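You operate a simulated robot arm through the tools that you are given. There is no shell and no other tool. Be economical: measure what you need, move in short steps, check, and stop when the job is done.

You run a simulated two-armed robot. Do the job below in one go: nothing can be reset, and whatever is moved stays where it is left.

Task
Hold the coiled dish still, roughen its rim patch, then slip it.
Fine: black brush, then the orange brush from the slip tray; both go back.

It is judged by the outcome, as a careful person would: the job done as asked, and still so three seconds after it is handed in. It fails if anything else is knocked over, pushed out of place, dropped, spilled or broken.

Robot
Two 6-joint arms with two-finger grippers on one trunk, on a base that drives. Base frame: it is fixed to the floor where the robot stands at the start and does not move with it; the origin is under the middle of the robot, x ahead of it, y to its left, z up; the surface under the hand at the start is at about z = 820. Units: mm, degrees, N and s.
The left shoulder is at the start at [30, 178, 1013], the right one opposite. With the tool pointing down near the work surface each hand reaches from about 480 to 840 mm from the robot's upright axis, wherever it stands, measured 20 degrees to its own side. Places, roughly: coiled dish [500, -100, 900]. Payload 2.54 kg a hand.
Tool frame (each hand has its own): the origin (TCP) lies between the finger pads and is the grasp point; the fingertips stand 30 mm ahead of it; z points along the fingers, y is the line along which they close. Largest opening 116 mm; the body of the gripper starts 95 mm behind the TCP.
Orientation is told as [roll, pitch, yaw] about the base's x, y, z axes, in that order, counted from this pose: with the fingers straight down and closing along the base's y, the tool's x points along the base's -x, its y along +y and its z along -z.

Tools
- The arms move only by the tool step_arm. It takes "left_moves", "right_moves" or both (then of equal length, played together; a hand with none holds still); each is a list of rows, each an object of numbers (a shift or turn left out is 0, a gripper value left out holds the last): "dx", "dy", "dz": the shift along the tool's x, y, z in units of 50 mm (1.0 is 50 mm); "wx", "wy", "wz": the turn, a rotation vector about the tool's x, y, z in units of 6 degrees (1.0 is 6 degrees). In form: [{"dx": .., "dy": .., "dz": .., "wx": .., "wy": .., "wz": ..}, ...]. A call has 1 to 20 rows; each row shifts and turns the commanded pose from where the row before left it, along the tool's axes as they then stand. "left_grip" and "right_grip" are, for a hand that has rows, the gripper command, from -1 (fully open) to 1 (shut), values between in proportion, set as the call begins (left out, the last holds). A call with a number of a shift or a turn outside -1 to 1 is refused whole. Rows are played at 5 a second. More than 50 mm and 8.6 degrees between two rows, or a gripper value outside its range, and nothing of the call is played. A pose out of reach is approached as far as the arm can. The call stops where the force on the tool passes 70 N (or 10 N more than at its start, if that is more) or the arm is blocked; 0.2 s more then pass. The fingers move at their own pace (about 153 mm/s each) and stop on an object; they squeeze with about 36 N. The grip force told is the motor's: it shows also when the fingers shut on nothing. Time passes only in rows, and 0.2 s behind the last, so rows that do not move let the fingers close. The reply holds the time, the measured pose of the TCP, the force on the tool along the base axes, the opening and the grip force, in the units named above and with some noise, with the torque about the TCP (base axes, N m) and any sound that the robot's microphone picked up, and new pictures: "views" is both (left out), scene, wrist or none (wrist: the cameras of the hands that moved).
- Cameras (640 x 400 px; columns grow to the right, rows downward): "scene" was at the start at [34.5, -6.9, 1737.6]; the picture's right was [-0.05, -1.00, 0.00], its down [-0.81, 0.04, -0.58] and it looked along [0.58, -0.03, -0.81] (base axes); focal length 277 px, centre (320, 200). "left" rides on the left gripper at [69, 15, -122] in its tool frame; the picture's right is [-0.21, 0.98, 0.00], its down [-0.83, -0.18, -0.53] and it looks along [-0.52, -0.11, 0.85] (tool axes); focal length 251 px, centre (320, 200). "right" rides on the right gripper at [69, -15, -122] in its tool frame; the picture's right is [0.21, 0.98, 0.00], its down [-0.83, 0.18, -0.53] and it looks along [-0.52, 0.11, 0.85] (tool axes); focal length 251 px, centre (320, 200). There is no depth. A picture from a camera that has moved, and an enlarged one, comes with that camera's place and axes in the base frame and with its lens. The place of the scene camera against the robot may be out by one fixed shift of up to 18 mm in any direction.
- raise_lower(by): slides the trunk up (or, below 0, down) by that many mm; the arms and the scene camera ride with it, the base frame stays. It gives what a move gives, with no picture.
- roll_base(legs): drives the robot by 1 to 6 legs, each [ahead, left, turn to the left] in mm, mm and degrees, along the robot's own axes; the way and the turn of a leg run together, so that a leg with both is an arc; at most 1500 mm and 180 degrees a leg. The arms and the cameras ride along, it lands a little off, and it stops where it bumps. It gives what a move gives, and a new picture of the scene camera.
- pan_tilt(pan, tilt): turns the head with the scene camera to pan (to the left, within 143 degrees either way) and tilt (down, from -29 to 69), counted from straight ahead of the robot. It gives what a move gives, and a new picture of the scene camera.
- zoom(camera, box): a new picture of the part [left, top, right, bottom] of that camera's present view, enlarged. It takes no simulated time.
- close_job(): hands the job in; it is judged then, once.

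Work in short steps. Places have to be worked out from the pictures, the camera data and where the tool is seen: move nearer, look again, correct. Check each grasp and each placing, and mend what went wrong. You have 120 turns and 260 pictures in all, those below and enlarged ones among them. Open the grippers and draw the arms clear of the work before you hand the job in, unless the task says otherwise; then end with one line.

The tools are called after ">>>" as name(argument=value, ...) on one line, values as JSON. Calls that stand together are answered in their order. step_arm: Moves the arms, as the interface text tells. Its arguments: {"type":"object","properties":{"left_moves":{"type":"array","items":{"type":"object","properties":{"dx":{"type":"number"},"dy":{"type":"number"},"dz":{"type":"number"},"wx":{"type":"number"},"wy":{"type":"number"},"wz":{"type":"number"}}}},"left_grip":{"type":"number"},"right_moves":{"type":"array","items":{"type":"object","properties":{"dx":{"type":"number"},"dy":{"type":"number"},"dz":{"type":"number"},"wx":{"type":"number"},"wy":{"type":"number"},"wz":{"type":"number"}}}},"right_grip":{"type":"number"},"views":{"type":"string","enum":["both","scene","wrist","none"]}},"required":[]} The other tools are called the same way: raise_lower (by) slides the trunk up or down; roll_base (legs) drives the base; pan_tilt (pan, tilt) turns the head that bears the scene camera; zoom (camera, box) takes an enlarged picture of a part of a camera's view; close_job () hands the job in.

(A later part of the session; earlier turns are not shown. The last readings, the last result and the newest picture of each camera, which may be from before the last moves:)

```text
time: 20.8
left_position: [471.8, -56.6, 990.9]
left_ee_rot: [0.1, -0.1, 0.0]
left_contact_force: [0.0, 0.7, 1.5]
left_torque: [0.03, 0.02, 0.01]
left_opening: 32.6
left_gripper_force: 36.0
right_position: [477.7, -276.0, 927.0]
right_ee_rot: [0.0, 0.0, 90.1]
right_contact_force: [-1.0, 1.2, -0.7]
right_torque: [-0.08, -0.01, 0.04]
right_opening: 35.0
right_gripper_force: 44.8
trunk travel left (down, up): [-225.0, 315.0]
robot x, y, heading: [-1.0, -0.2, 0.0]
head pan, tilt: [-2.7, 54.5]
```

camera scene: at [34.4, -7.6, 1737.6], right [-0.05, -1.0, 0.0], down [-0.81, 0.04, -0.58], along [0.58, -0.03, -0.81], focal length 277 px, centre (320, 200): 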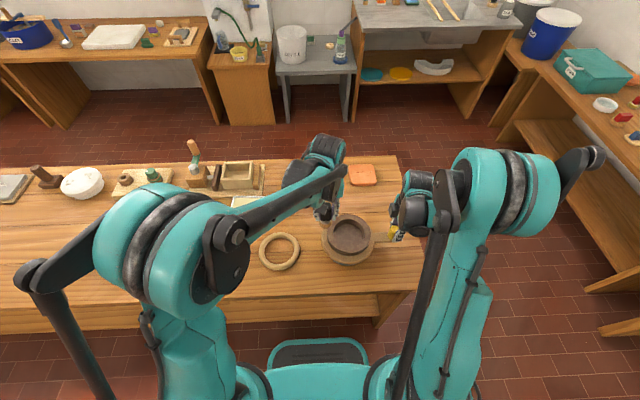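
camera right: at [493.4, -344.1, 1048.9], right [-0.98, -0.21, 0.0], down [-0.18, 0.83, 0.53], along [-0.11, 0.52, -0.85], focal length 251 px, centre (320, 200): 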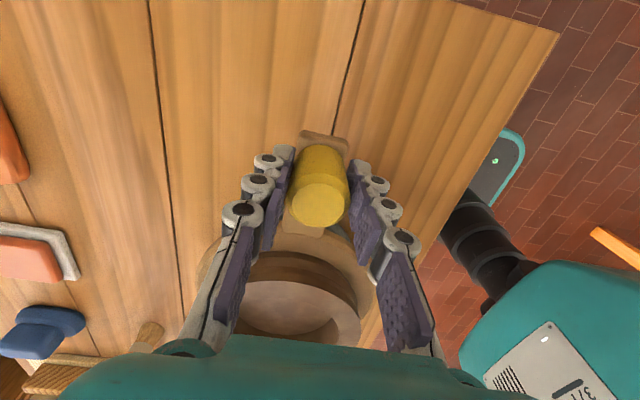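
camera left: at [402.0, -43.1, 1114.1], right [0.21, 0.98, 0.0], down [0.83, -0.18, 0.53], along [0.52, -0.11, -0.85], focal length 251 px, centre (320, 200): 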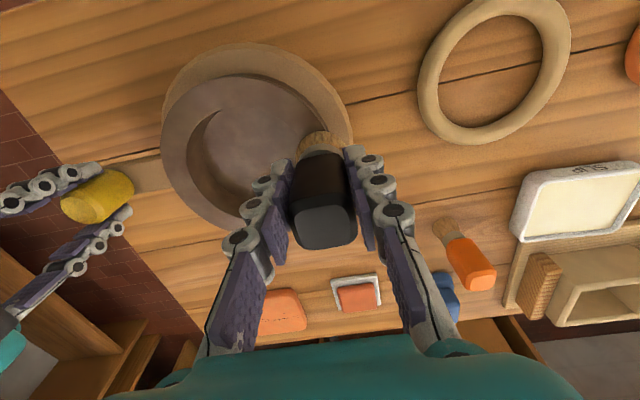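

At contact. Press ~1 mm more and scrub along the rim here with short strokes.

>>> step_arm(left_moves=[{"dz": 0.02}, {"dx": 0.2}, {"dx": -0.2}, {"dx": -0.2}, {"dx": 0.2}, {"dx": 0.2}, {"dx": -0.2}, {"dx": -0.2}, {"dx": 0.2}], views="none")

>>> step_arm(left_moves=[{"dz": -0.5}, {"dz": -0.4, "dx": -0.2}], views="both")

>>> zoom(camera="left", box=[140, 20, 400, 190])

>>> zoom(camera="scene", box=[310, 200, 400, 270])

```text
time: 22.8
left_position: [473.8, -57.1, 990.4]
left_ee_rot: [0.2, -0.2, 0.1]
left_contact_force: [9.8, -1.2, 24.3]
left_torque: [-0.14, -0.67, 0.03]
left_opening: 32.9
left_gripper_force: 36.5
right_position: [479.5, -276.5, 927.4]
right_ee_rot: [0.0, 0.0, 90.1]
right_contact_force: [0.2, 2.0, -7.8]
right_torque: [0.15, -0.12, 0.66]
right_opening: 34.9
right_gripper_force: 45.0
trunk travel left (down, up): [-225.0, 315.0]
robot x, y, heading: [1.4, 1.9, 0.0]
head pan, tilt: [-2.7, 54.5]
```

```text
time: 23.4
left_position: [479.6, -57.8, 1033.9]
left_ee_rot: [0.1, -0.1, 0.1]
left_contact_force: [-0.9, 0.3, -0.6]
left_torque: [-0.01, -0.04, -0.01]
left_opening: 32.6
left_gripper_force: 36.1
right_position: [478.8, -275.8, 927.3]
right_ee_rot: [-0.1, -0.1, 90.0]
right_contact_force: [-0.2, 1.1, 3.0]
right_torque: [0.27, 0.05, -0.13]
right_opening: 35.1
right_gripper_force: 45.0
trunk travel left (down, up): [-225.0, 315.0]
robot x, y, heading: [4.1, -1.6, -0.0]
head pan, tilt: [-2.7, 54.5]
camera scene: at [34.4, -6.9, 1737.5], right [-0.05, -1.0, 0.0], down [-0.81, 0.04, -0.58], along [0.58, -0.03, -0.81], focal length 277 px, centre (320, 200)
camera left: at [410.8, -43.6, 1156.7], right [0.21, 0.98, 0.0], down [0.83, -0.18, 0.53], along [0.52, -0.11, -0.85], focal length 251 px, centre (320, 200)
```

scene: 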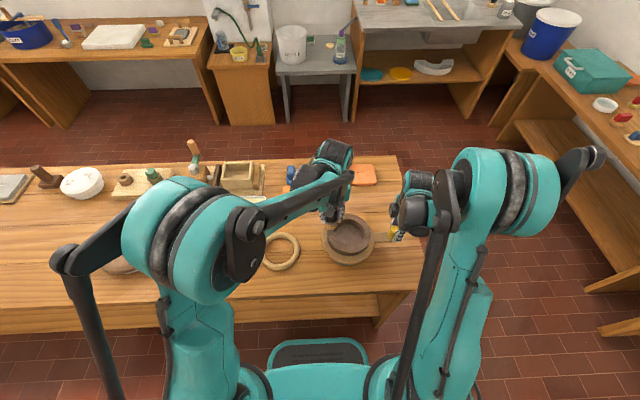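
left: 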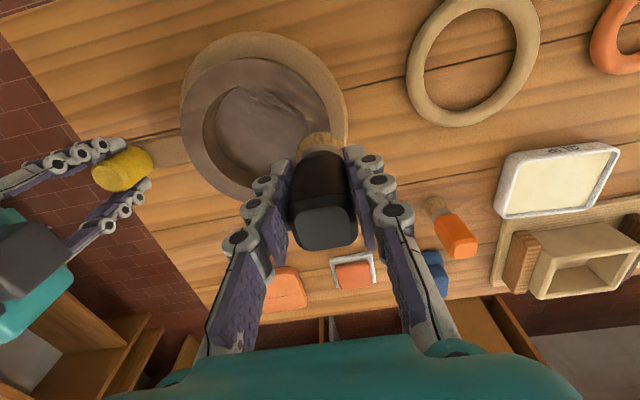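

```text
2.35 times, centred on (270, 105) of left
camera zoom: at [410.8, -43.6, 1156.7], right [0.21, 0.98, 0.0], down [0.83, -0.18, 0.53], along [0.52, -0.11, -0.85], focal length 592 px, centre (438, 424)
```

zoom: 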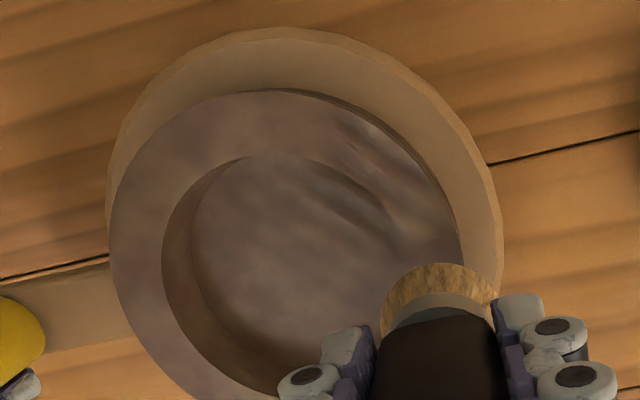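

```text
5.71 times, centred on (355, 235) of scene
camera zoom: at [34.4, -6.9, 1737.5], right [-0.05, -1.0, 0.0], down [-0.81, 0.04, -0.58], along [0.58, -0.03, -0.81], focal length 1581 px, centre (120, 0)
```

zoom: 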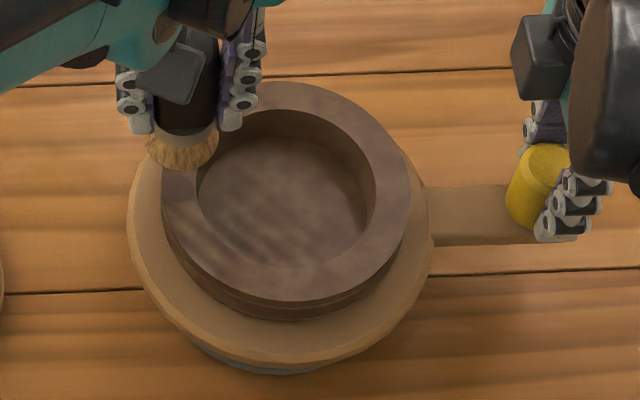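

Streaks appeared on the clay at the left side. Moving the brush aside for an unobstructed look.

>>> step_arm(left_moves=[{"dz": -0.6, "dy": 0.6}, {"dy": 0.9}, {"dy": 0.5}], views="none")

>>> zoom(camera="scene", box=[318, 205, 388, 265])

>>> zoom(camera="left", box=[80, 40, 300, 180])

```text
time: 24.2
left_position: [480.7, 40.4, 1067.0]
left_ee_rot: [0.2, -0.2, 0.1]
left_contact_force: [-0.2, 0.4, -0.3]
left_torque: [-0.01, 0.0, 0.04]
left_opening: 33.0
left_gripper_force: 35.9
right_position: [477.3, -277.0, 926.3]
right_ee_rot: [-0.1, 0.0, 90.0]
right_contact_force: [1.3, 2.0, 3.7]
right_torque: [-0.43, -0.03, -0.11]
right_opening: 35.1
right_gripper_force: 45.1
trunk travel left (down, up): [-225.0, 315.0]
robot x, y, heading: [-0.1, -0.8, -0.1]
head pan, tilt: [-2.7, 54.5]
```

```text
6.67 times, centred on (353, 235) of scene
camera zoom: at [34.5, -6.7, 1737.6], right [-0.05, -1.0, 0.0], down [-0.81, 0.04, -0.58], along [0.58, -0.03, -0.81], focal length 1845 px, centre (100, -33)
```

zoom: 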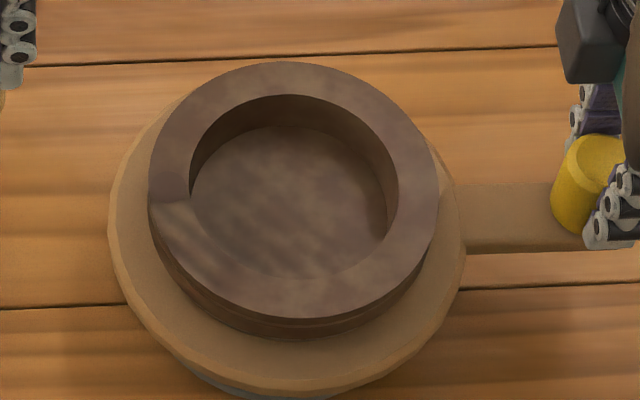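

```text
2.86 times, centred on (190, 110) of left
camera zoom: at [411.9, 54.6, 1188.2], right [0.21, 0.98, 0.0], down [0.82, -0.18, 0.54], along [0.52, -0.11, -0.84], focal length 718 px, centre (691, 457)
```

zoom: 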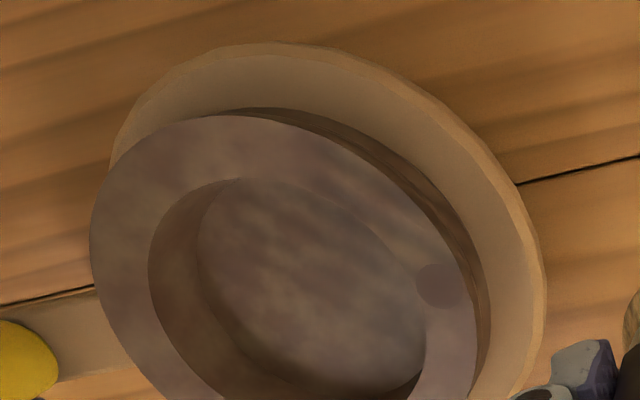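

A round darker spot shows on the rim at the brushed side; zooming on it.

>>> zoom(camera="left", box=[190, 100, 270, 150])

>>> zoom(camera="scene", box=[326, 214, 356, 234])

```text
8.00 times, centred on (230, 125) of left
camera zoom: at [411.9, 54.6, 1188.2], right [0.21, 0.98, 0.0], down [0.82, -0.18, 0.54], along [0.52, -0.11, -0.84], focal length 2012 px, centre (1040, 800)
```

zoom: 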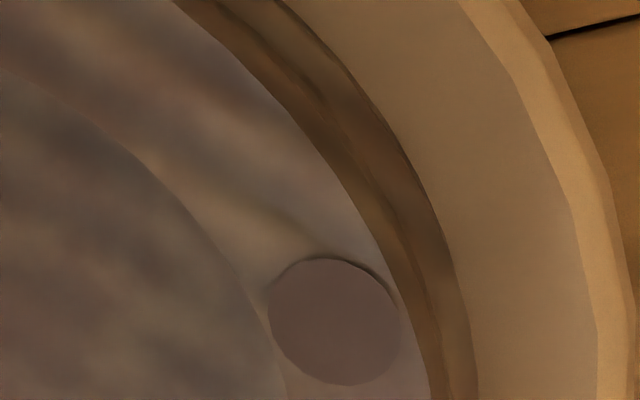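

```text
16.00 times, centred on (341, 224) of scene
camera zoom: at [34.5, -6.7, 1737.6], right [-0.05, -1.0, 0.0], down [-0.81, 0.04, -0.58], along [0.58, -0.03, -0.81], focal length 4428 px, centre (-16, -184)
```

zoom: 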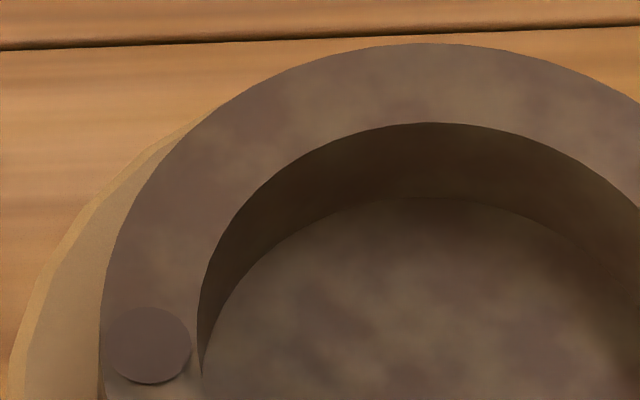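

A ~19 mm round patch is on the rim at ≈ (481, -59) and has begun to show after brushing. I return centred on it, with lighter contact.

>>> step_arm(left_moves=[{"dy": -0.7}, {"dy": -0.7}, {"dy": -0.59}, {"dz": 0.7}, {"dz": 0.7}, {"dz": 0.08}, {}], views="none")

>>> step_arm(left_moves=[{"dz": 0.02}, {}, {}], views="none")

```text
time: 25.8
left_position: [482.2, -54.8, 992.5]
left_ee_rot: [0.1, -0.1, -0.1]
left_contact_force: [0.0, 0.5, -0.8]
left_torque: [0.0, 0.03, -0.01]
left_opening: 32.8
left_gripper_force: 35.2
right_position: [479.3, -275.5, 927.6]
right_ee_rot: [-0.1, 0.0, 90.0]
right_contact_force: [-1.0, -0.7, 3.7]
right_torque: [0.17, 0.04, 0.06]
right_opening: 35.2
right_gripper_force: 45.2
trunk travel left (down, up): [-225.0, 315.0]
robot x, y, heading: [-0.8, 0.1, 0.0]
head pan, tilt: [-2.7, 54.5]
```

```text
time: 26.6
left_position: [482.5, -55.2, 990.3]
left_ee_rot: [0.1, -0.1, 0.0]
left_contact_force: [0.1, 0.7, -1.0]
left_torque: [0.02, -0.01, 0.01]
left_opening: 32.6
left_gripper_force: 36.2
right_position: [478.6, -276.3, 927.9]
right_ee_rot: [0.0, 0.0, 90.0]
right_contact_force: [-0.7, -0.7, 3.9]
right_torque: [0.01, 0.02, 0.04]
right_opening: 35.0
right_gripper_force: 44.5
trunk travel left (down, up): [-225.0, 315.0]
robot x, y, heading: [1.3, -0.2, -0.2]
head pan, tilt: [-2.7, 54.5]
```

>>> step_arm(left_moves=[{"dy": -0.08, "dz": 0.02}, {}, {}], views="none")

>>> step_arm(left_moves=[{"dz": 0.01}, {}, {}], views="none")

>>> step_arm(left_moves=[{"dz": 0.01}, {}, {}], views="none")

```text
time: 27.4
left_position: [481.2, -59.6, 990.3]
left_ee_rot: [0.1, -0.1, 0.1]
left_contact_force: [1.4, 2.2, 4.2]
left_torque: [0.13, 0.02, 0.0]
left_opening: 32.6
left_gripper_force: 35.9
right_position: [478.8, -275.1, 926.9]
right_ee_rot: [0.0, 0.0, 90.1]
right_contact_force: [0.0, -0.6, -0.5]
right_torque: [-0.02, -0.01, 0.03]
right_opening: 34.7
right_gripper_force: 45.3
trunk travel left (down, up): [-225.0, 315.0]
robot x, y, heading: [-0.5, 2.8, 0.1]
head pan, tilt: [-2.7, 54.5]
```

```text
time: 28.2
left_position: [481.4, -60.3, 988.9]
left_ee_rot: [0.2, -0.1, 0.0]
left_contact_force: [1.6, 2.5, 27.1]
left_torque: [0.06, -0.16, 0.01]
left_opening: 32.9
left_gripper_force: 36.1
right_position: [478.2, -276.2, 926.2]
right_ee_rot: [0.0, 0.1, 90.0]
right_contact_force: [1.4, 0.5, -16.9]
right_torque: [-0.23, -0.09, -0.08]
right_opening: 35.1
right_gripper_force: 44.8
trunk travel left (down, up): [-225.0, 315.0]
robot x, y, heading: [-2.1, -0.2, 0.1]
head pan, tilt: [-2.7, 54.5]
```

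```text
time: 29.0
left_position: [481.6, -59.4, 988.5]
left_ee_rot: [0.1, -0.1, 0.0]
left_contact_force: [3.2, 3.4, 21.4]
left_torque: [0.1, -0.16, 0.03]
left_opening: 32.6
left_gripper_force: 36.0
right_position: [477.1, -274.4, 927.1]
right_ee_rot: [-0.1, 0.1, 90.0]
right_contact_force: [0.3, 0.2, -12.0]
right_torque: [0.05, -0.08, 0.08]
right_opening: 34.8
right_gripper_force: 44.8
trunk travel left (down, up): [-225.0, 315.0]
robot x, y, heading: [-1.4, 0.0, -0.3]
head pan, tilt: [-2.7, 54.5]
```

Stiff contact; easing up slightly, then scrubbing lightly across the patch in both directions.

>>> step_arm(left_moves=[{"dz": -0.01}, {"dx": 0.16}, {"dx": -0.16}, {"dx": -0.16}, {"dx": 0.16}, {"dx": 0.16}, {"dx": -0.16}, {"dx": -0.16}, {"dx": 0.16}, {}], views="none")

>>> step_arm(left_moves=[{"dx": 0.16}, {"dx": -0.16}, {"dx": -0.16}, {"dx": 0.16}, {"dx": 0.16}, {"dx": -0.16}, {"dx": -0.16}, {"dx": 0.16}, {"dx": 0.16}, {"dx": -0.16}, {"dx": -0.16}, {"dx": 0.16}], views="none")

>>> step_arm(left_moves=[{"dz": -0.6}, {"dz": -0.8, "dy": 0.4}, {"dy": 0.9}, {"dy": 0.7}], views="none")

>>> zoom(camera="left", box=[160, 70, 280, 150])

>>> zoom(camera="scene", box=[320, 210, 380, 250])

```text
time: 31.2
left_position: [481.3, -62.6, 989.3]
left_ee_rot: [0.0, -0.1, 0.1]
left_contact_force: [1.0, 0.7, -0.7]
left_torque: [-0.03, -0.01, -0.04]
left_opening: 32.6
left_gripper_force: 35.7
right_position: [479.5, -275.6, 926.9]
right_ee_rot: [-0.1, 0.0, 90.0]
right_contact_force: [-0.4, -0.8, 4.4]
right_torque: [-0.05, 0.05, 0.01]
right_opening: 35.0
right_gripper_force: 45.0
trunk travel left (down, up): [-225.0, 315.0]
robot x, y, heading: [2.2, -5.1, -0.2]
head pan, tilt: [-2.7, 54.5]
```

```text
time: 33.8
left_position: [481.6, -59.6, 988.7]
left_ee_rot: [0.1, -0.1, 0.0]
left_contact_force: [0.2, -0.1, -0.1]
left_torque: [0.02, 0.01, 0.03]
left_opening: 32.6
left_gripper_force: 36.2
right_position: [477.4, -274.7, 927.6]
right_ee_rot: [0.0, 0.0, 90.0]
right_contact_force: [-0.9, -1.3, 3.9]
right_torque: [0.03, -0.05, 0.1]
right_opening: 34.9
right_gripper_force: 44.6
trunk travel left (down, up): [-225.0, 315.0]
robot x, y, heading: [1.2, 1.3, -0.0]
head pan, tilt: [-2.7, 54.5]
```

```text
time: 34.8
left_position: [480.5, 39.2, 1056.6]
left_ee_rot: [0.1, -0.1, -0.1]
left_contact_force: [-0.8, 0.6, -1.4]
left_torque: [0.04, 0.0, -0.03]
left_opening: 32.4
left_gripper_force: 36.4
right_position: [478.5, -275.2, 926.7]
right_ee_rot: [-0.1, 0.1, 90.0]
right_contact_force: [0.8, 1.6, 4.7]
right_torque: [-0.7, 0.03, 0.01]
right_opening: 35.0
right_gripper_force: 45.0
trunk travel left (down, up): [-225.0, 315.0]
robot x, y, heading: [0.4, -1.9, -0.1]
head pan, tilt: [-2.7, 54.5]
```

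```text
5.00 times, centred on (220, 110) of left
camera zoom: at [412.1, 53.4, 1178.1], right [0.21, 0.98, 0.0], down [0.82, -0.18, 0.54], along [0.52, -0.11, -0.84], focal length 1257 px, centre (820, 650)
```

zoom: 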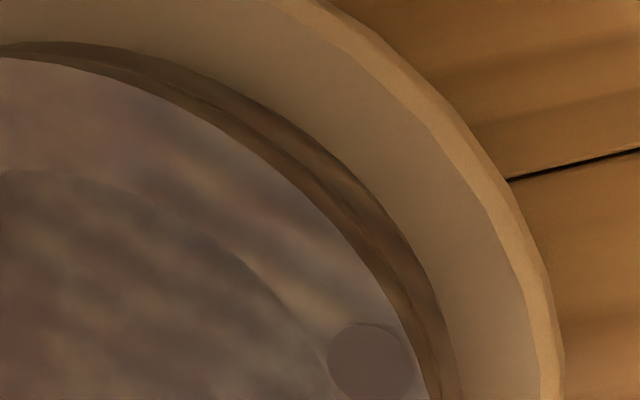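

```text
10.00 times, centred on (350, 230) of scene
camera zoom: at [34.4, -6.7, 1737.6], right [-0.05, -1.0, 0.0], down [-0.81, 0.04, -0.58], along [0.58, -0.03, -0.81], focal length 2767 px, centre (20, -100)
```

zoom: 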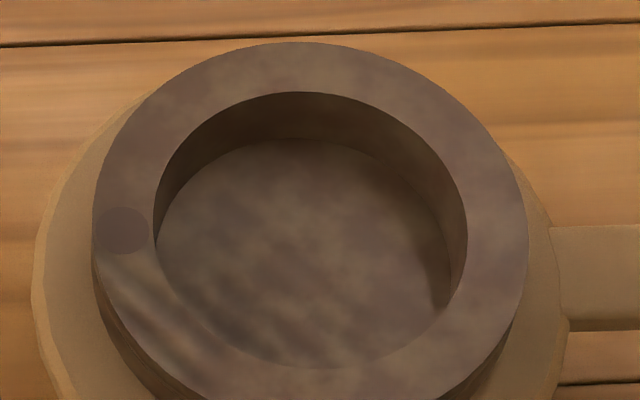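

The patch disc remains visible at the same spot. The last strokes ended without contact force, so I'll do one more set with verified contact.

>>> step_arm(left_moves=[{"dy": -0.9}, {"dy": -0.9}, {"dy": -0.18}, {"dz": 0.7}, {"dz": 0.64}, {}], views="none")

>>> step_arm(left_moves=[{"dz": 0.02}, {}, {}], views="none")

```text
time: 36.2
left_position: [480.1, -58.8, 990.7]
left_ee_rot: [0.0, -0.1, 0.0]
left_contact_force: [-0.2, 0.7, -0.8]
left_torque: [0.01, 0.0, -0.01]
left_opening: 32.3
left_gripper_force: 36.5
right_position: [478.4, -275.6, 926.5]
right_ee_rot: [0.0, 0.0, 90.0]
right_contact_force: [-0.3, 0.2, 3.9]
right_torque: [0.2, 0.03, 0.07]
right_opening: 34.8
right_gripper_force: 44.7
trunk travel left (down, up): [-225.0, 315.0]
robot x, y, heading: [-1.1, 2.0, -0.0]
head pan, tilt: [-2.7, 54.5]
```

```text
time: 37.0
left_position: [480.6, -59.7, 991.0]
left_ee_rot: [0.1, -0.1, -0.1]
left_contact_force: [0.4, -0.1, -0.9]
left_torque: [-0.01, 0.0, -0.03]
left_opening: 32.6
left_gripper_force: 35.9
right_position: [478.3, -276.1, 925.8]
right_ee_rot: [0.0, 0.0, 90.0]
right_contact_force: [0.1, -0.4, 4.2]
right_torque: [0.04, 0.04, 0.02]
right_opening: 35.2
right_gripper_force: 44.9
trunk travel left (down, up): [-225.0, 315.0]
robot x, y, heading: [1.5, 2.9, 0.1]
head pan, tilt: [-2.7, 54.5]
```

>>> step_arm(left_moves=[{"dz": 0.02}, {}, {}], views="none")

>>> step_arm(left_moves=[{"dz": 0.01}, {}, {}], views="none")

```text
time: 37.8
left_position: [482.3, -58.5, 988.4]
left_ee_rot: [0.0, -0.2, 0.0]
left_contact_force: [0.0, -0.4, -0.6]
left_torque: [-0.05, 0.01, 0.03]
left_opening: 32.2
left_gripper_force: 36.0
right_position: [478.6, -275.6, 927.2]
right_ee_rot: [0.0, 0.0, 90.0]
right_contact_force: [0.5, -0.5, 2.8]
right_torque: [-0.07, 0.02, 0.07]
right_opening: 34.9
right_gripper_force: 45.5
trunk travel left (down, up): [-225.0, 315.0]
robot x, y, heading: [-0.5, 1.7, 0.0]
head pan, tilt: [-2.7, 54.5]
```

```text
time: 38.6
left_position: [482.3, -59.2, 988.9]
left_ee_rot: [0.1, 0.0, 0.1]
left_contact_force: [0.1, 0.2, -0.4]
left_torque: [-0.01, -0.02, -0.01]
left_opening: 32.5
left_gripper_force: 36.4
right_position: [477.1, -275.3, 926.9]
right_ee_rot: [0.0, 0.0, 90.0]
right_contact_force: [0.0, -0.3, 2.4]
right_torque: [0.01, 0.01, -0.01]
right_opening: 34.9
right_gripper_force: 45.4
trunk travel left (down, up): [-225.0, 315.0]
robot x, y, heading: [1.3, 1.8, 0.0]
head pan, tilt: [-2.7, 54.5]
```

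Not yet touching; lowering in 0.5 mm steps while stroking.

>>> step_arm(left_moves=[{"dz": 0.01}, {"dx": 0.16}, {"dx": -0.16}, {"dx": -0.16}, {"dx": 0.16}], views="none")

>>> step_arm(left_moves=[{"dz": 0.01}, {"dx": 0.16}, {"dx": -0.16}, {"dx": -0.16}, {"dx": 0.16}], views="none")

>>> step_arm(left_moves=[{"dz": 0.01}, {"dx": 0.16}, {"dx": -0.16}, {"dx": -0.16}, {"dx": 0.16}], views="none")

```text
time: 39.8
left_position: [482.4, -59.8, 989.3]
left_ee_rot: [0.1, -0.1, 0.0]
left_contact_force: [1.0, 0.1, 2.4]
left_torque: [-0.03, 0.0, -0.01]
left_opening: 32.6
left_gripper_force: 36.1
right_position: [479.1, -275.0, 927.0]
right_ee_rot: [0.0, -0.1, 90.0]
right_contact_force: [0.6, -0.2, 1.5]
right_torque: [0.13, -0.1, 0.13]
right_opening: 34.8
right_gripper_force: 44.9
trunk travel left (down, up): [-225.0, 315.0]
robot x, y, heading: [1.2, 0.6, -0.2]
head pan, tilt: [-2.7, 54.5]
```

```text
time: 41.0
left_position: [483.6, -61.2, 987.6]
left_ee_rot: [0.1, -0.2, 0.2]
left_contact_force: [10.9, 0.6, 25.3]
left_torque: [0.1, -0.46, -0.01]
left_opening: 32.8
left_gripper_force: 35.8
right_position: [477.9, -275.1, 927.1]
right_ee_rot: [-0.1, -0.1, 90.1]
right_contact_force: [0.0, -0.5, -9.6]
right_torque: [0.18, -0.05, 0.65]
right_opening: 35.3
right_gripper_force: 45.1
trunk travel left (down, up): [-225.0, 315.0]
robot x, y, heading: [0.6, -2.3, 0.1]
head pan, tilt: [-2.7, 54.5]
```

```text
time: 42.2
left_position: [481.4, -58.9, 987.4]
left_ee_rot: [0.1, -0.1, -0.1]
left_contact_force: [-0.1, 0.0, -0.7]
left_torque: [0.03, 0.0, -0.01]
left_opening: 32.4
left_gripper_force: 36.0
right_position: [478.0, -274.9, 926.6]
right_ee_rot: [-0.1, 0.0, 90.0]
right_contact_force: [1.4, -0.3, 4.5]
right_torque: [0.19, -0.18, -0.1]
right_opening: 35.4
right_gripper_force: 44.6
trunk travel left (down, up): [-225.0, 315.0]
robot x, y, heading: [2.7, 0.7, -0.3]
head pan, tilt: [-2.7, 54.5]
```

>>> step_arm(left_moves=[{"dz": 0.01}, {"dx": 0.16}, {"dx": -0.16}, {"dx": -0.16}, {"dx": 0.16}, {"dy": 0.08}, {"dx": 0.16}, {"dx": -0.16}, {"dx": -0.16}, {"dx": 0.16}], views="none")

>>> step_arm(left_moves=[{"dy": -0.16}, {"dx": 0.16}, {"dx": -0.16}, {"dx": -0.16}, {"dx": 0.16}, {"dy": 0.08}, {"dx": 0.16}, {"dx": -0.16}, {"dx": -0.16}, {"dx": 0.16}], views="none")

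>>> step_arm(left_moves=[{"dz": -0.6}, {"dz": -0.8, "dy": 0.4}, {"dy": 0.9}, {"dy": 0.7}], views="none")

>>> zoom(camera="left", box=[190, 95, 270, 145])

>>> zoom(camera="scene", box=[310, 205, 400, 265])

```text
time: 44.4
left_position: [481.4, -57.1, 986.7]
left_ee_rot: [0.2, -0.1, 0.1]
left_contact_force: [4.1, 1.1, 13.8]
left_torque: [-0.07, -0.14, 0.0]
left_opening: 32.5
left_gripper_force: 36.8
right_position: [478.6, -275.0, 927.6]
right_ee_rot: [0.0, 0.0, 89.9]
right_contact_force: [0.4, -0.1, -1.6]
right_torque: [-0.01, 0.0, 0.31]
right_opening: 35.2
right_gripper_force: 45.5
trunk travel left (down, up): [-225.0, 315.0]
robot x, y, heading: [-2.1, -2.5, -0.1]
head pan, tilt: [-2.7, 54.5]
```

```text
time: 46.6
left_position: [482.8, -59.7, 985.8]
left_ee_rot: [0.1, -0.1, 0.1]
left_contact_force: [-0.5, 0.7, -0.9]
left_torque: [0.0, -0.01, 0.02]
left_opening: 32.4
left_gripper_force: 36.5
right_position: [478.8, -275.5, 926.7]
right_ee_rot: [0.1, 0.0, 90.0]
right_contact_force: [0.2, -0.5, 4.3]
right_torque: [0.11, -0.04, 0.14]
right_opening: 35.1
right_gripper_force: 44.9
trunk travel left (down, up): [-225.0, 315.0]
robot x, y, heading: [3.2, -5.1, -0.0]
head pan, tilt: [-2.7, 54.5]
```

```text
time: 47.6
left_position: [482.7, 41.1, 1058.2]
left_ee_rot: [0.1, 0.0, 0.0]
left_contact_force: [-0.2, 0.0, 0.2]
left_torque: [-0.05, 0.0, 0.0]
left_opening: 32.3
left_gripper_force: 36.8
right_position: [478.9, -276.4, 927.7]
right_ee_rot: [0.0, 0.0, 90.0]
right_contact_force: [-0.7, 1.3, 3.6]
right_torque: [-0.64, 0.02, -0.02]
right_opening: 35.1
right_gripper_force: 45.2
trunk travel left (down, up): [-225.0, 315.0]
robot x, y, heading: [-1.1, -1.3, -0.0]
head pan, tilt: [-2.7, 54.5]
```

```text
8.00 times, centred on (230, 120) of left
camera zoom: at [412.7, 55.1, 1179.7], right [0.21, 0.98, 0.0], down [0.82, -0.18, 0.54], along [0.52, -0.11, -0.84], focal length 2012 px, centre (1040, 840)
```

zoom: 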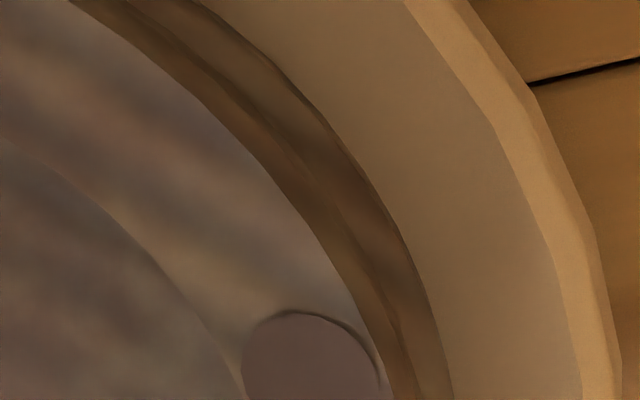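

```text
6.67 times, centred on (355, 235) of scene
camera zoom: at [34.4, -6.7, 1737.6], right [-0.05, -1.0, 0.0], down [-0.81, 0.04, -0.58], along [0.58, -0.03, -0.81], focal length 1845 px, centre (87, -33)
```

zoom: 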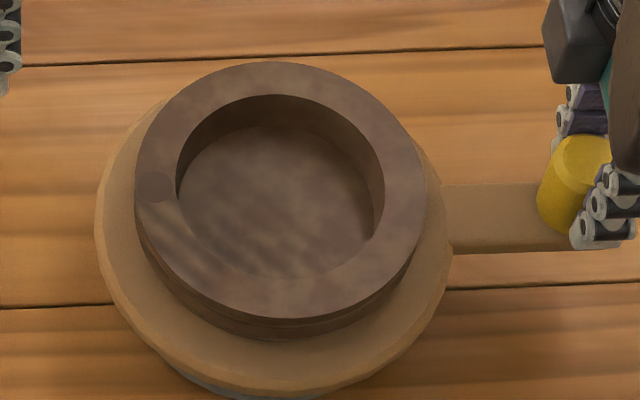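

Patch state is stable: roughened. Now returning the black brush to (643, 410).

>>> step_arm(left_moves=[{"dx": -0.32, "dy": 0.74}, {"dx": -0.32, "dy": 0.74}, {"dx": -0.32, "dy": 0.74}, {"dx": -0.32, "dy": 0.74}, {"dx": -0.32, "dy": 0.74}, {"dx": -0.32, "dy": 0.74}, {"dx": -0.32, "dy": 0.74}, {"dx": -0.32, "dy": 0.74}, {"dx": -0.32, "dy": 0.74}, {"dx": -0.32, "dy": 0.74}, {"dz": 0.8}, {"dz": 0.8}, {"dz": 0.8}, {"dz": 0.6}, {}], views="wrist")

>>> zoom(camera="left", box=[160, 80, 480, 280])

```text
time: 50.8
left_position: [640.3, 410.5, 908.3]
left_ee_rot: [0.1, -0.1, 0.1]
left_contact_force: [-0.5, 0.1, -0.7]
left_torque: [-0.01, 0.01, 0.03]
left_opening: 32.1
left_gripper_force: 35.7
right_position: [478.3, -275.8, 926.4]
right_ee_rot: [0.0, 0.0, 90.0]
right_contact_force: [-0.7, -0.8, 2.5]
right_torque: [-0.2, 0.04, 0.01]
right_opening: 34.9
right_gripper_force: 44.9
trunk travel left (down, up): [-225.0, 315.0]
robot x, y, heading: [0.7, 1.9, -0.1]
head pan, tilt: [-2.7, 54.5]
camera left: at [571.0, 425.3, 1029.5], right [0.21, 0.98, 0.0], down [0.83, -0.18, 0.53], along [0.52, -0.11, -0.84], focal length 251 px, centre (320, 200)
```

left: 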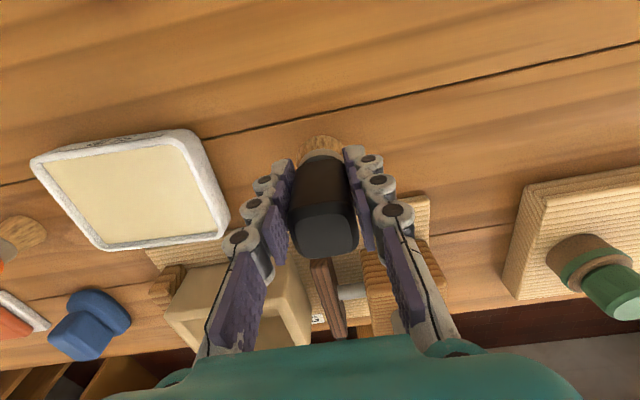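

```text
2.00 times, centred on (320, 180) of left
camera zoom: at [571.0, 425.3, 1029.5], right [0.21, 0.98, 0.0], down [0.83, -0.18, 0.53], along [0.52, -0.11, -0.84], focal length 503 px, centre (320, 240)
```

zoom: 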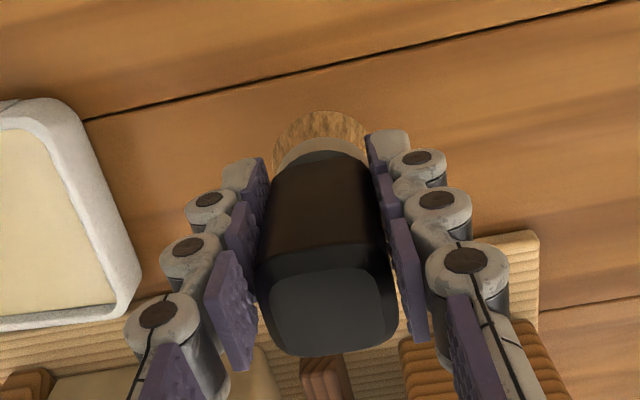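

Brush hangs essentially vertical. Lowering to the table in small steps.

>>> step_arm(left_moves=[{"dz": 0.3}, {}], views="none")

>>> step_arm(left_moves=[{"dz": 0.06}, {}], views="none")

>>> step_arm(left_moves=[{"dz": 0.04}, {}], views="none")

```text
time: 51.4
left_position: [641.0, 410.4, 892.8]
left_ee_rot: [0.1, -0.1, 0.0]
left_contact_force: [0.2, -0.5, -0.7]
left_torque: [-0.02, 0.03, 0.0]
left_opening: 32.2
left_gripper_force: 36.5
right_position: [479.3, -275.0, 927.1]
right_ee_rot: [0.0, 0.0, 90.0]
right_contact_force: [0.4, -0.7, 2.6]
right_torque: [-0.1, 0.02, -0.07]
right_opening: 35.0
right_gripper_force: 45.2
trunk travel left (down, up): [-225.0, 315.0]
robot x, y, heading: [-2.3, -4.9, 0.0]
head pan, tilt: [-2.7, 54.5]
```

```text
time: 52.0
left_position: [639.6, 411.4, 891.3]
left_ee_rot: [0.1, 0.0, 0.1]
left_contact_force: [-0.2, -0.3, -0.9]
left_torque: [-0.04, 0.04, 0.01]
left_opening: 32.4
left_gripper_force: 36.3
right_position: [478.5, -276.2, 927.1]
right_ee_rot: [-0.1, 0.0, 90.0]
right_contact_force: [0.4, -2.1, 2.9]
right_torque: [0.01, 0.01, -0.02]
right_opening: 35.1
right_gripper_force: 44.8
trunk travel left (down, up): [-225.0, 315.0]
robot x, y, heading: [4.0, 0.8, 0.1]
head pan, tilt: [-2.7, 54.5]
```

```text
time: 52.6
left_position: [641.9, 410.9, 887.3]
left_ee_rot: [0.1, -0.1, 0.0]
left_contact_force: [0.2, -0.7, -0.7]
left_torque: [0.01, 0.01, -0.04]
left_opening: 32.6
left_gripper_force: 36.1
right_position: [478.0, -276.0, 927.5]
right_ee_rot: [0.0, 0.0, 90.0]
right_contact_force: [-0.4, -1.9, 3.5]
right_torque: [-0.01, 0.0, 0.01]
right_opening: 35.2
right_gripper_force: 45.2
trunk travel left (down, up): [-225.0, 315.0]
robot x, y, heading: [-0.2, -0.1, -0.4]
head pan, tilt: [-2.7, 54.5]
```

>>> step_arm(left_moves=[{"dz": 0.03}, {}], views="none")

>>> step_arm(left_moves=[{"dz": 0.03}, {}], views="none")

```text
time: 53.2
left_position: [641.5, 410.3, 887.3]
left_ee_rot: [0.1, -0.1, 0.0]
left_contact_force: [0.2, 0.6, -0.4]
left_torque: [-0.01, 0.01, 0.01]
left_opening: 32.2
left_gripper_force: 35.9
right_position: [479.1, -274.8, 926.5]
right_ee_rot: [0.0, 0.0, 90.0]
right_contact_force: [0.0, -1.2, 2.6]
right_torque: [-0.05, 0.02, -0.02]
right_opening: 35.1
right_gripper_force: 45.0
trunk travel left (down, up): [-225.0, 315.0]
robot x, y, heading: [-0.9, 4.7, 0.0]
head pan, tilt: [-2.7, 54.5]
```

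```text
time: 53.8
left_position: [641.1, 409.6, 885.6]
left_ee_rot: [0.1, -0.2, -0.1]
left_contact_force: [-0.2, -0.6, -0.8]
left_torque: [0.01, 0.02, 0.02]
left_opening: 32.5
left_gripper_force: 36.3
right_position: [478.1, -275.3, 926.7]
right_ee_rot: [0.0, 0.0, 90.0]
right_contact_force: [-0.5, -2.1, 2.1]
right_torque: [-0.05, 0.0, 0.07]
right_opening: 34.8
right_gripper_force: 45.0
trunk travel left (down, up): [-225.0, 315.0]
robot x, y, heading: [-1.5, -0.5, -0.1]
head pan, tilt: [-2.7, 54.5]
```

>>> step_arm(left_moves=[{"dz": 0.03}, {}], views="none")

>>> step_arm(left_moves=[{"dz": 0.03}, {}], views="wrist")

```text
time: 54.4
left_position: [641.5, 409.6, 885.1]
left_ee_rot: [0.2, -0.2, 0.1]
left_contact_force: [4.7, 2.3, 16.4]
left_torque: [0.11, -0.19, 0.0]
left_opening: 32.4
left_gripper_force: 35.6
right_position: [477.5, -276.1, 926.5]
right_ee_rot: [0.0, 0.1, 90.0]
right_contact_force: [0.0, 1.9, -6.3]
right_torque: [-0.59, 0.04, -0.06]
right_opening: 35.0
right_gripper_force: 45.2
trunk travel left (down, up): [-225.0, 315.0]
robot x, y, heading: [-1.6, 2.6, -0.2]
head pan, tilt: [-2.7, 54.5]
```

```text
time: 55.0
left_position: [640.9, 410.0, 883.3]
left_ee_rot: [0.1, -0.2, 0.1]
left_contact_force: [8.0, 4.2, 34.0]
left_torque: [0.15, -0.35, 0.03]
left_opening: 32.6
left_gripper_force: 36.1
right_position: [478.8, -275.8, 926.6]
right_ee_rot: [0.0, -0.2, 90.0]
right_contact_force: [2.5, 7.8, -16.6]
right_torque: [-0.37, -0.02, -0.27]
right_opening: 34.9
right_gripper_force: 45.1
trunk travel left (down, up): [-225.0, 315.0]
robot x, y, heading: [0.3, -0.5, 0.0]
head pan, tilt: [-2.7, 54.5]
camera left: at [571.1, 423.3, 1004.8], right [0.21, 0.98, 0.0], down [0.82, -0.18, 0.54], along [0.52, -0.11, -0.84], focal length 251 px, centre (320, 200)
```

left: 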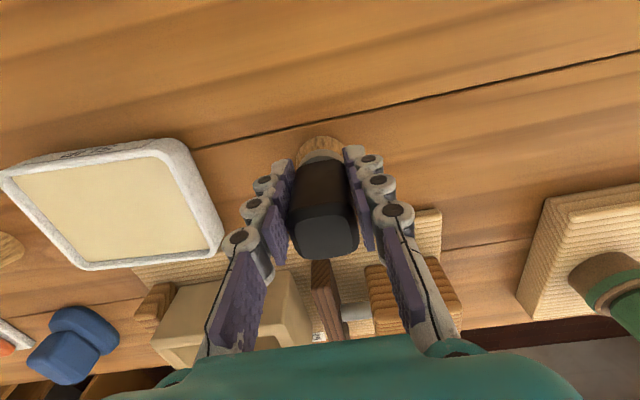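

Standing on the table. Ease off, open and rise.

>>> step_arm(left_moves=[{"dz": -0.03}, {}], views="none")

>>> step_arm(left_moves=[{}, {}], left_grip=-0.4, views="wrist")

>>> step_arm(left_moves=[{"dz": -0.9}, {"dz": -0.9}, {"dz": -0.9}, {"dz": -0.5}], views="wrist")

>>> zoom(camera="left", box=[0, 60, 400, 310])

```text
time: 55.6
left_position: [640.5, 408.2, 883.7]
left_ee_rot: [0.1, 0.0, 0.0]
left_contact_force: [-0.8, 0.9, 9.7]
left_torque: [0.02, 0.2, -0.02]
left_opening: 32.3
left_gripper_force: 36.0
right_position: [478.9, -275.6, 926.5]
right_ee_rot: [0.1, -0.2, 90.0]
right_contact_force: [0.9, 4.7, -6.8]
right_torque: [1.3, -0.07, -0.12]
right_opening: 35.0
right_gripper_force: 44.8
trunk travel left (down, up): [-225.0, 315.0]
robot x, y, heading: [-0.1, -0.2, -0.1]
head pan, tilt: [-2.7, 54.5]
```

```text
time: 56.2
left_position: [641.3, 410.3, 883.2]
left_ee_rot: [0.1, -0.1, 0.1]
left_contact_force: [-0.2, 0.8, -0.7]
left_torque: [0.01, -0.01, 0.01]
left_opening: 81.3
left_gripper_force: 0.1
right_position: [478.6, -275.2, 926.6]
right_ee_rot: [0.0, 0.1, 90.0]
right_contact_force: [-2.1, 3.8, -1.7]
right_torque: [0.08, 0.19, 0.25]
right_opening: 34.9
right_gripper_force: 44.8
trunk travel left (down, up): [-225.0, 315.0]
robot x, y, heading: [-0.4, -1.4, -0.1]
head pan, tilt: [-2.7, 54.5]
camera left: at [572.2, 424.0, 1004.8], right [0.21, 0.98, 0.0], down [0.83, -0.18, 0.53], along [0.52, -0.11, -0.84], focal length 251 px, centre (320, 200)
```

left: 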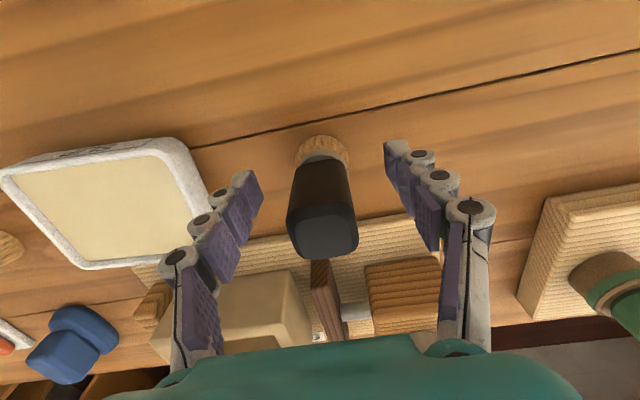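

```text
time: 57.2
left_position: [640.6, 410.1, 1044.1]
left_ee_rot: [0.1, -0.2, 0.0]
left_contact_force: [0.2, 0.5, -0.2]
left_torque: [-0.04, -0.02, 0.05]
left_opening: 81.0
left_gripper_force: 0.1
right_position: [477.1, -275.7, 927.1]
right_ee_rot: [0.0, 0.0, 90.0]
right_contact_force: [-0.3, 0.4, 0.6]
right_torque: [-0.2, -0.05, 0.09]
right_opening: 34.9
right_gripper_force: 45.1
trunk travel left (down, up): [-225.0, 315.0]
robot x, y, heading: [-2.5, 2.8, 0.1]
head pan, tilt: [-2.7, 54.5]
camera left: at [571.2, 424.0, 1164.5], right [0.21, 0.98, 0.0], down [0.83, -0.18, 0.54], along [0.52, -0.11, -0.84], focal length 251 px, centre (320, 200)
```

left: 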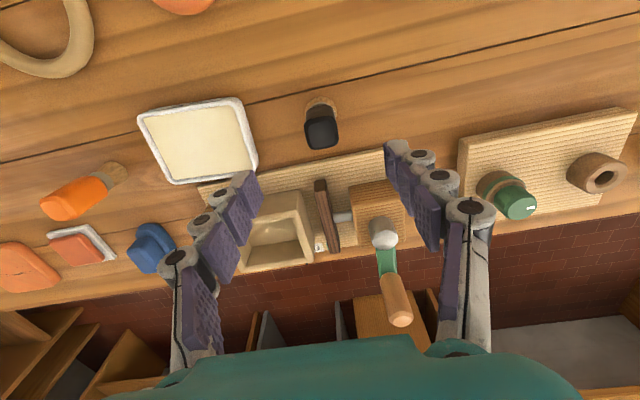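

```text
1.60 times, centred on (200, 185) of left
camera zoom: at [571.2, 424.0, 1164.5], right [0.21, 0.98, 0.0], down [0.83, -0.18, 0.54], along [0.52, -0.11, -0.84], focal length 402 px, centre (512, 224)
```

zoom: 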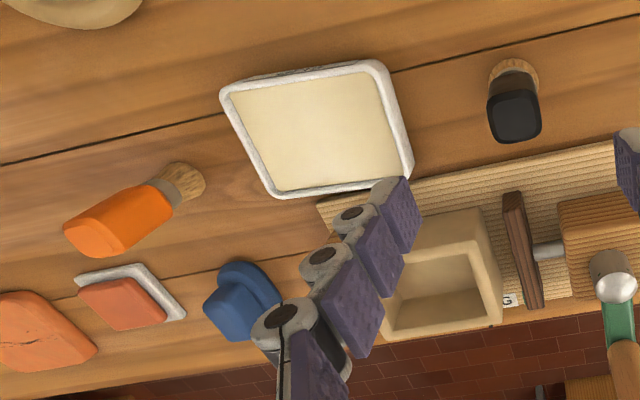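

Black brush stands back upright in its place. Next, the orange brush at ≈ (669, 80).

>>> step_arm(left_moves=[{"dx": -0.1, "dy": -0.9}, {"dx": -0.1, "dy": -0.9}, {"dx": -0.1, "dy": -0.9}, {"dx": -0.1, "dy": -0.9}, {"dx": -0.1, "dy": -0.9}, {"dx": -0.06, "dy": -0.9}, {"dy": -0.9}, {"dy": -0.3}, {}], views="wrist")

>>> zoom(camera="left", box=[200, 60, 440, 210])

```text
time: 59.2
left_position: [669.0, 80.5, 1043.2]
left_ee_rot: [0.1, 0.0, 0.0]
left_contact_force: [-0.4, 0.1, 0.7]
left_torque: [0.02, 0.0, -0.02]
left_opening: 81.2
left_gripper_force: 0.0
right_position: [477.4, -275.6, 926.5]
right_ee_rot: [-0.1, 0.0, 90.0]
right_contact_force: [1.1, -0.7, 4.3]
right_torque: [0.12, -0.05, -0.12]
right_opening: 34.9
right_gripper_force: 45.2
trunk travel left (down, up): [-225.0, 315.0]
robot x, y, heading: [0.5, -1.3, 0.0]
head pan, tilt: [-2.7, 54.5]
camera left: at [599.5, 94.3, 1164.7], right [0.21, 0.98, 0.0], down [0.83, -0.18, 0.54], along [0.52, -0.11, -0.84], focal length 251 px, centre (320, 200)
```

left: 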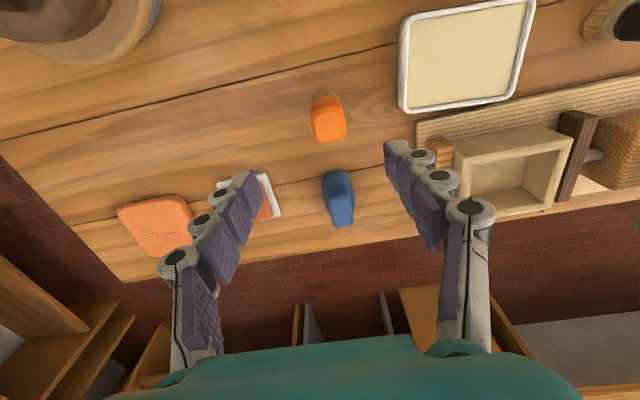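

```text
2.67 times, centred on (320, 135) of left
camera zoom: at [599.5, 94.3, 1164.7], right [0.21, 0.98, 0.0], down [0.83, -0.18, 0.54], along [0.52, -0.11, -0.84], focal length 670 px, centre (320, 373)
```

zoom: 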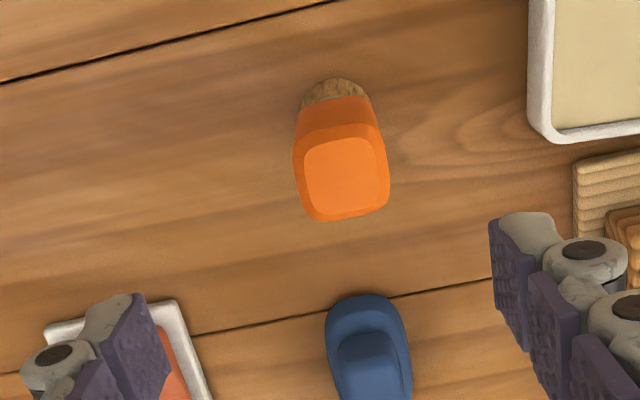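

Orange handle axis ≈ (667, 89). Descending.

>>> step_arm(left_moves=[{"dx": 0.03, "dy": 0.17, "dz": 0.8}, {"dz": 0.8}, {"dz": 0.8}, {"dz": 0.58}, {}], views="wrist")

>>> zoom(camera="left", box=[160, 80, 480, 280])

```text
time: 60.4
left_position: [668.4, 89.1, 894.8]
left_ee_rot: [0.2, -0.1, 0.1]
left_contact_force: [-1.1, 0.1, 0.3]
left_torque: [0.03, 0.0, -0.02]
left_opening: 81.2
left_gripper_force: 0.1
right_position: [478.6, -275.4, 926.3]
right_ee_rot: [0.0, -0.1, 90.0]
right_contact_force: [-0.7, 0.0, 3.9]
right_torque: [0.04, 0.06, 0.06]
right_opening: 35.1
right_gripper_force: 44.6
trunk travel left (down, up): [-225.0, 315.0]
robot x, y, heading: [-1.8, 0.8, -0.3]
head pan, tilt: [-2.7, 54.5]
camera left: at [599.0, 103.9, 1016.5], right [0.21, 0.98, 0.0], down [0.83, -0.18, 0.54], along [0.52, -0.11, -0.84], focal length 251 px, centre (320, 200)
```

left: 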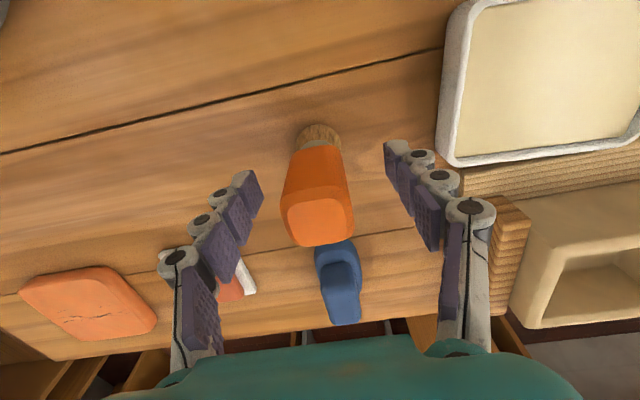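

```text
2.00 times, centred on (320, 180) of left
camera zoom: at [599.0, 103.9, 1016.5], right [0.21, 0.98, 0.0], down [0.83, -0.18, 0.54], along [0.52, -0.11, -0.84], focal length 503 px, centre (320, 240)
```

zoom: 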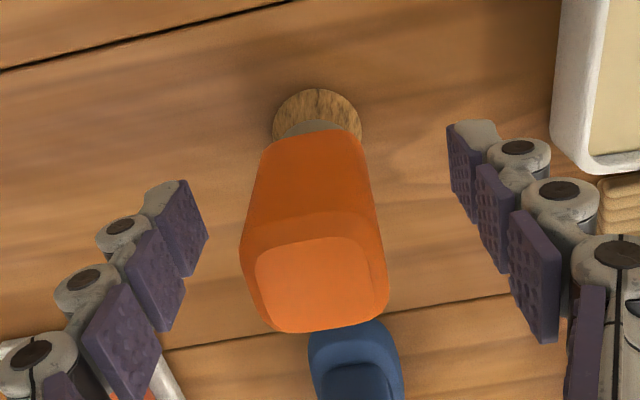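

Well centred; closing.

>>> step_arm(left_moves=[{}, {}, {}], left_grip=1, views="none")

>>> step_arm(left_moves=[{"dz": -0.8}, {"dz": -0.8}, {}], views="wrist")

>>> zoom(camera="scene", box=[180, 150, 340, 250])

```text
time: 61.2
left_position: [668.2, 90.0, 894.9]
left_ee_rot: [0.1, -0.1, 0.0]
left_contact_force: [0.3, -0.7, 1.4]
left_torque: [-0.02, -0.03, -0.02]
left_opening: 32.7
left_gripper_force: 36.4
right_position: [478.2, -275.0, 926.1]
right_ee_rot: [0.0, -0.1, 90.0]
right_contact_force: [0.0, 0.5, 0.6]
right_torque: [-0.08, -0.02, 0.02]
right_opening: 35.0
right_gripper_force: 45.5
trunk travel left (down, up): [-225.0, 315.0]
robot x, y, heading: [-1.0, -0.8, 0.0]
head pan, tilt: [-2.7, 54.5]
```

```text
time: 62.0
left_position: [666.9, 90.6, 976.8]
left_ee_rot: [0.1, -0.2, -0.1]
left_contact_force: [0.1, -0.1, -1.1]
left_torque: [0.01, -0.03, 0.03]
left_opening: 32.5
left_gripper_force: 35.9
right_position: [478.2, -275.6, 925.8]
right_ee_rot: [-0.1, 0.0, 89.9]
right_contact_force: [-0.5, -0.6, 2.0]
right_torque: [0.03, -0.04, 0.03]
right_opening: 34.7
right_gripper_force: 44.6
trunk travel left (down, up): [-225.0, 315.0]
robot x, y, heading: [-0.7, -0.6, -0.0]
head pan, tilt: [-2.7, 54.5]
camera left: at [597.5, 105.8, 1096.9], right [0.21, 0.98, 0.0], down [0.83, -0.18, 0.54], along [0.52, -0.11, -0.84], focal length 251 px, centre (320, 200)
```

left: 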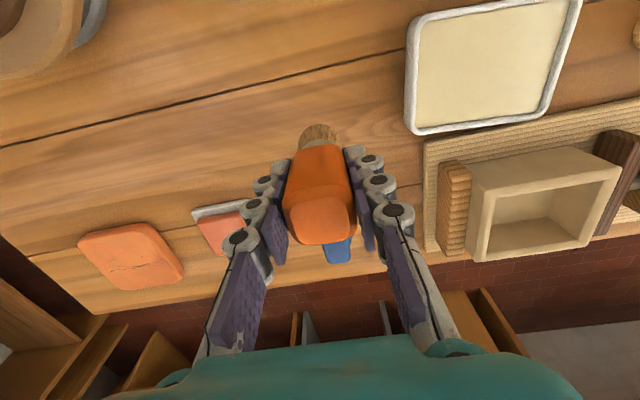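

```text
4.00 times, centred on (260, 200) of scene
camera zoom: at [34.4, -7.0, 1737.5], right [-0.05, -1.0, 0.0], down [-0.81, 0.04, -0.58], along [0.58, -0.03, -0.81], focal length 1107 px, centre (560, 200)
```

zoom: 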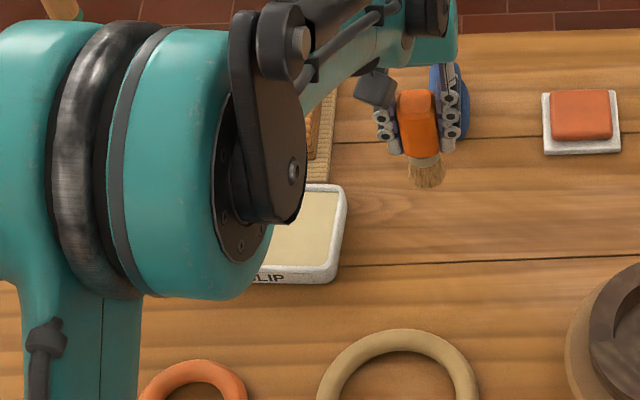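

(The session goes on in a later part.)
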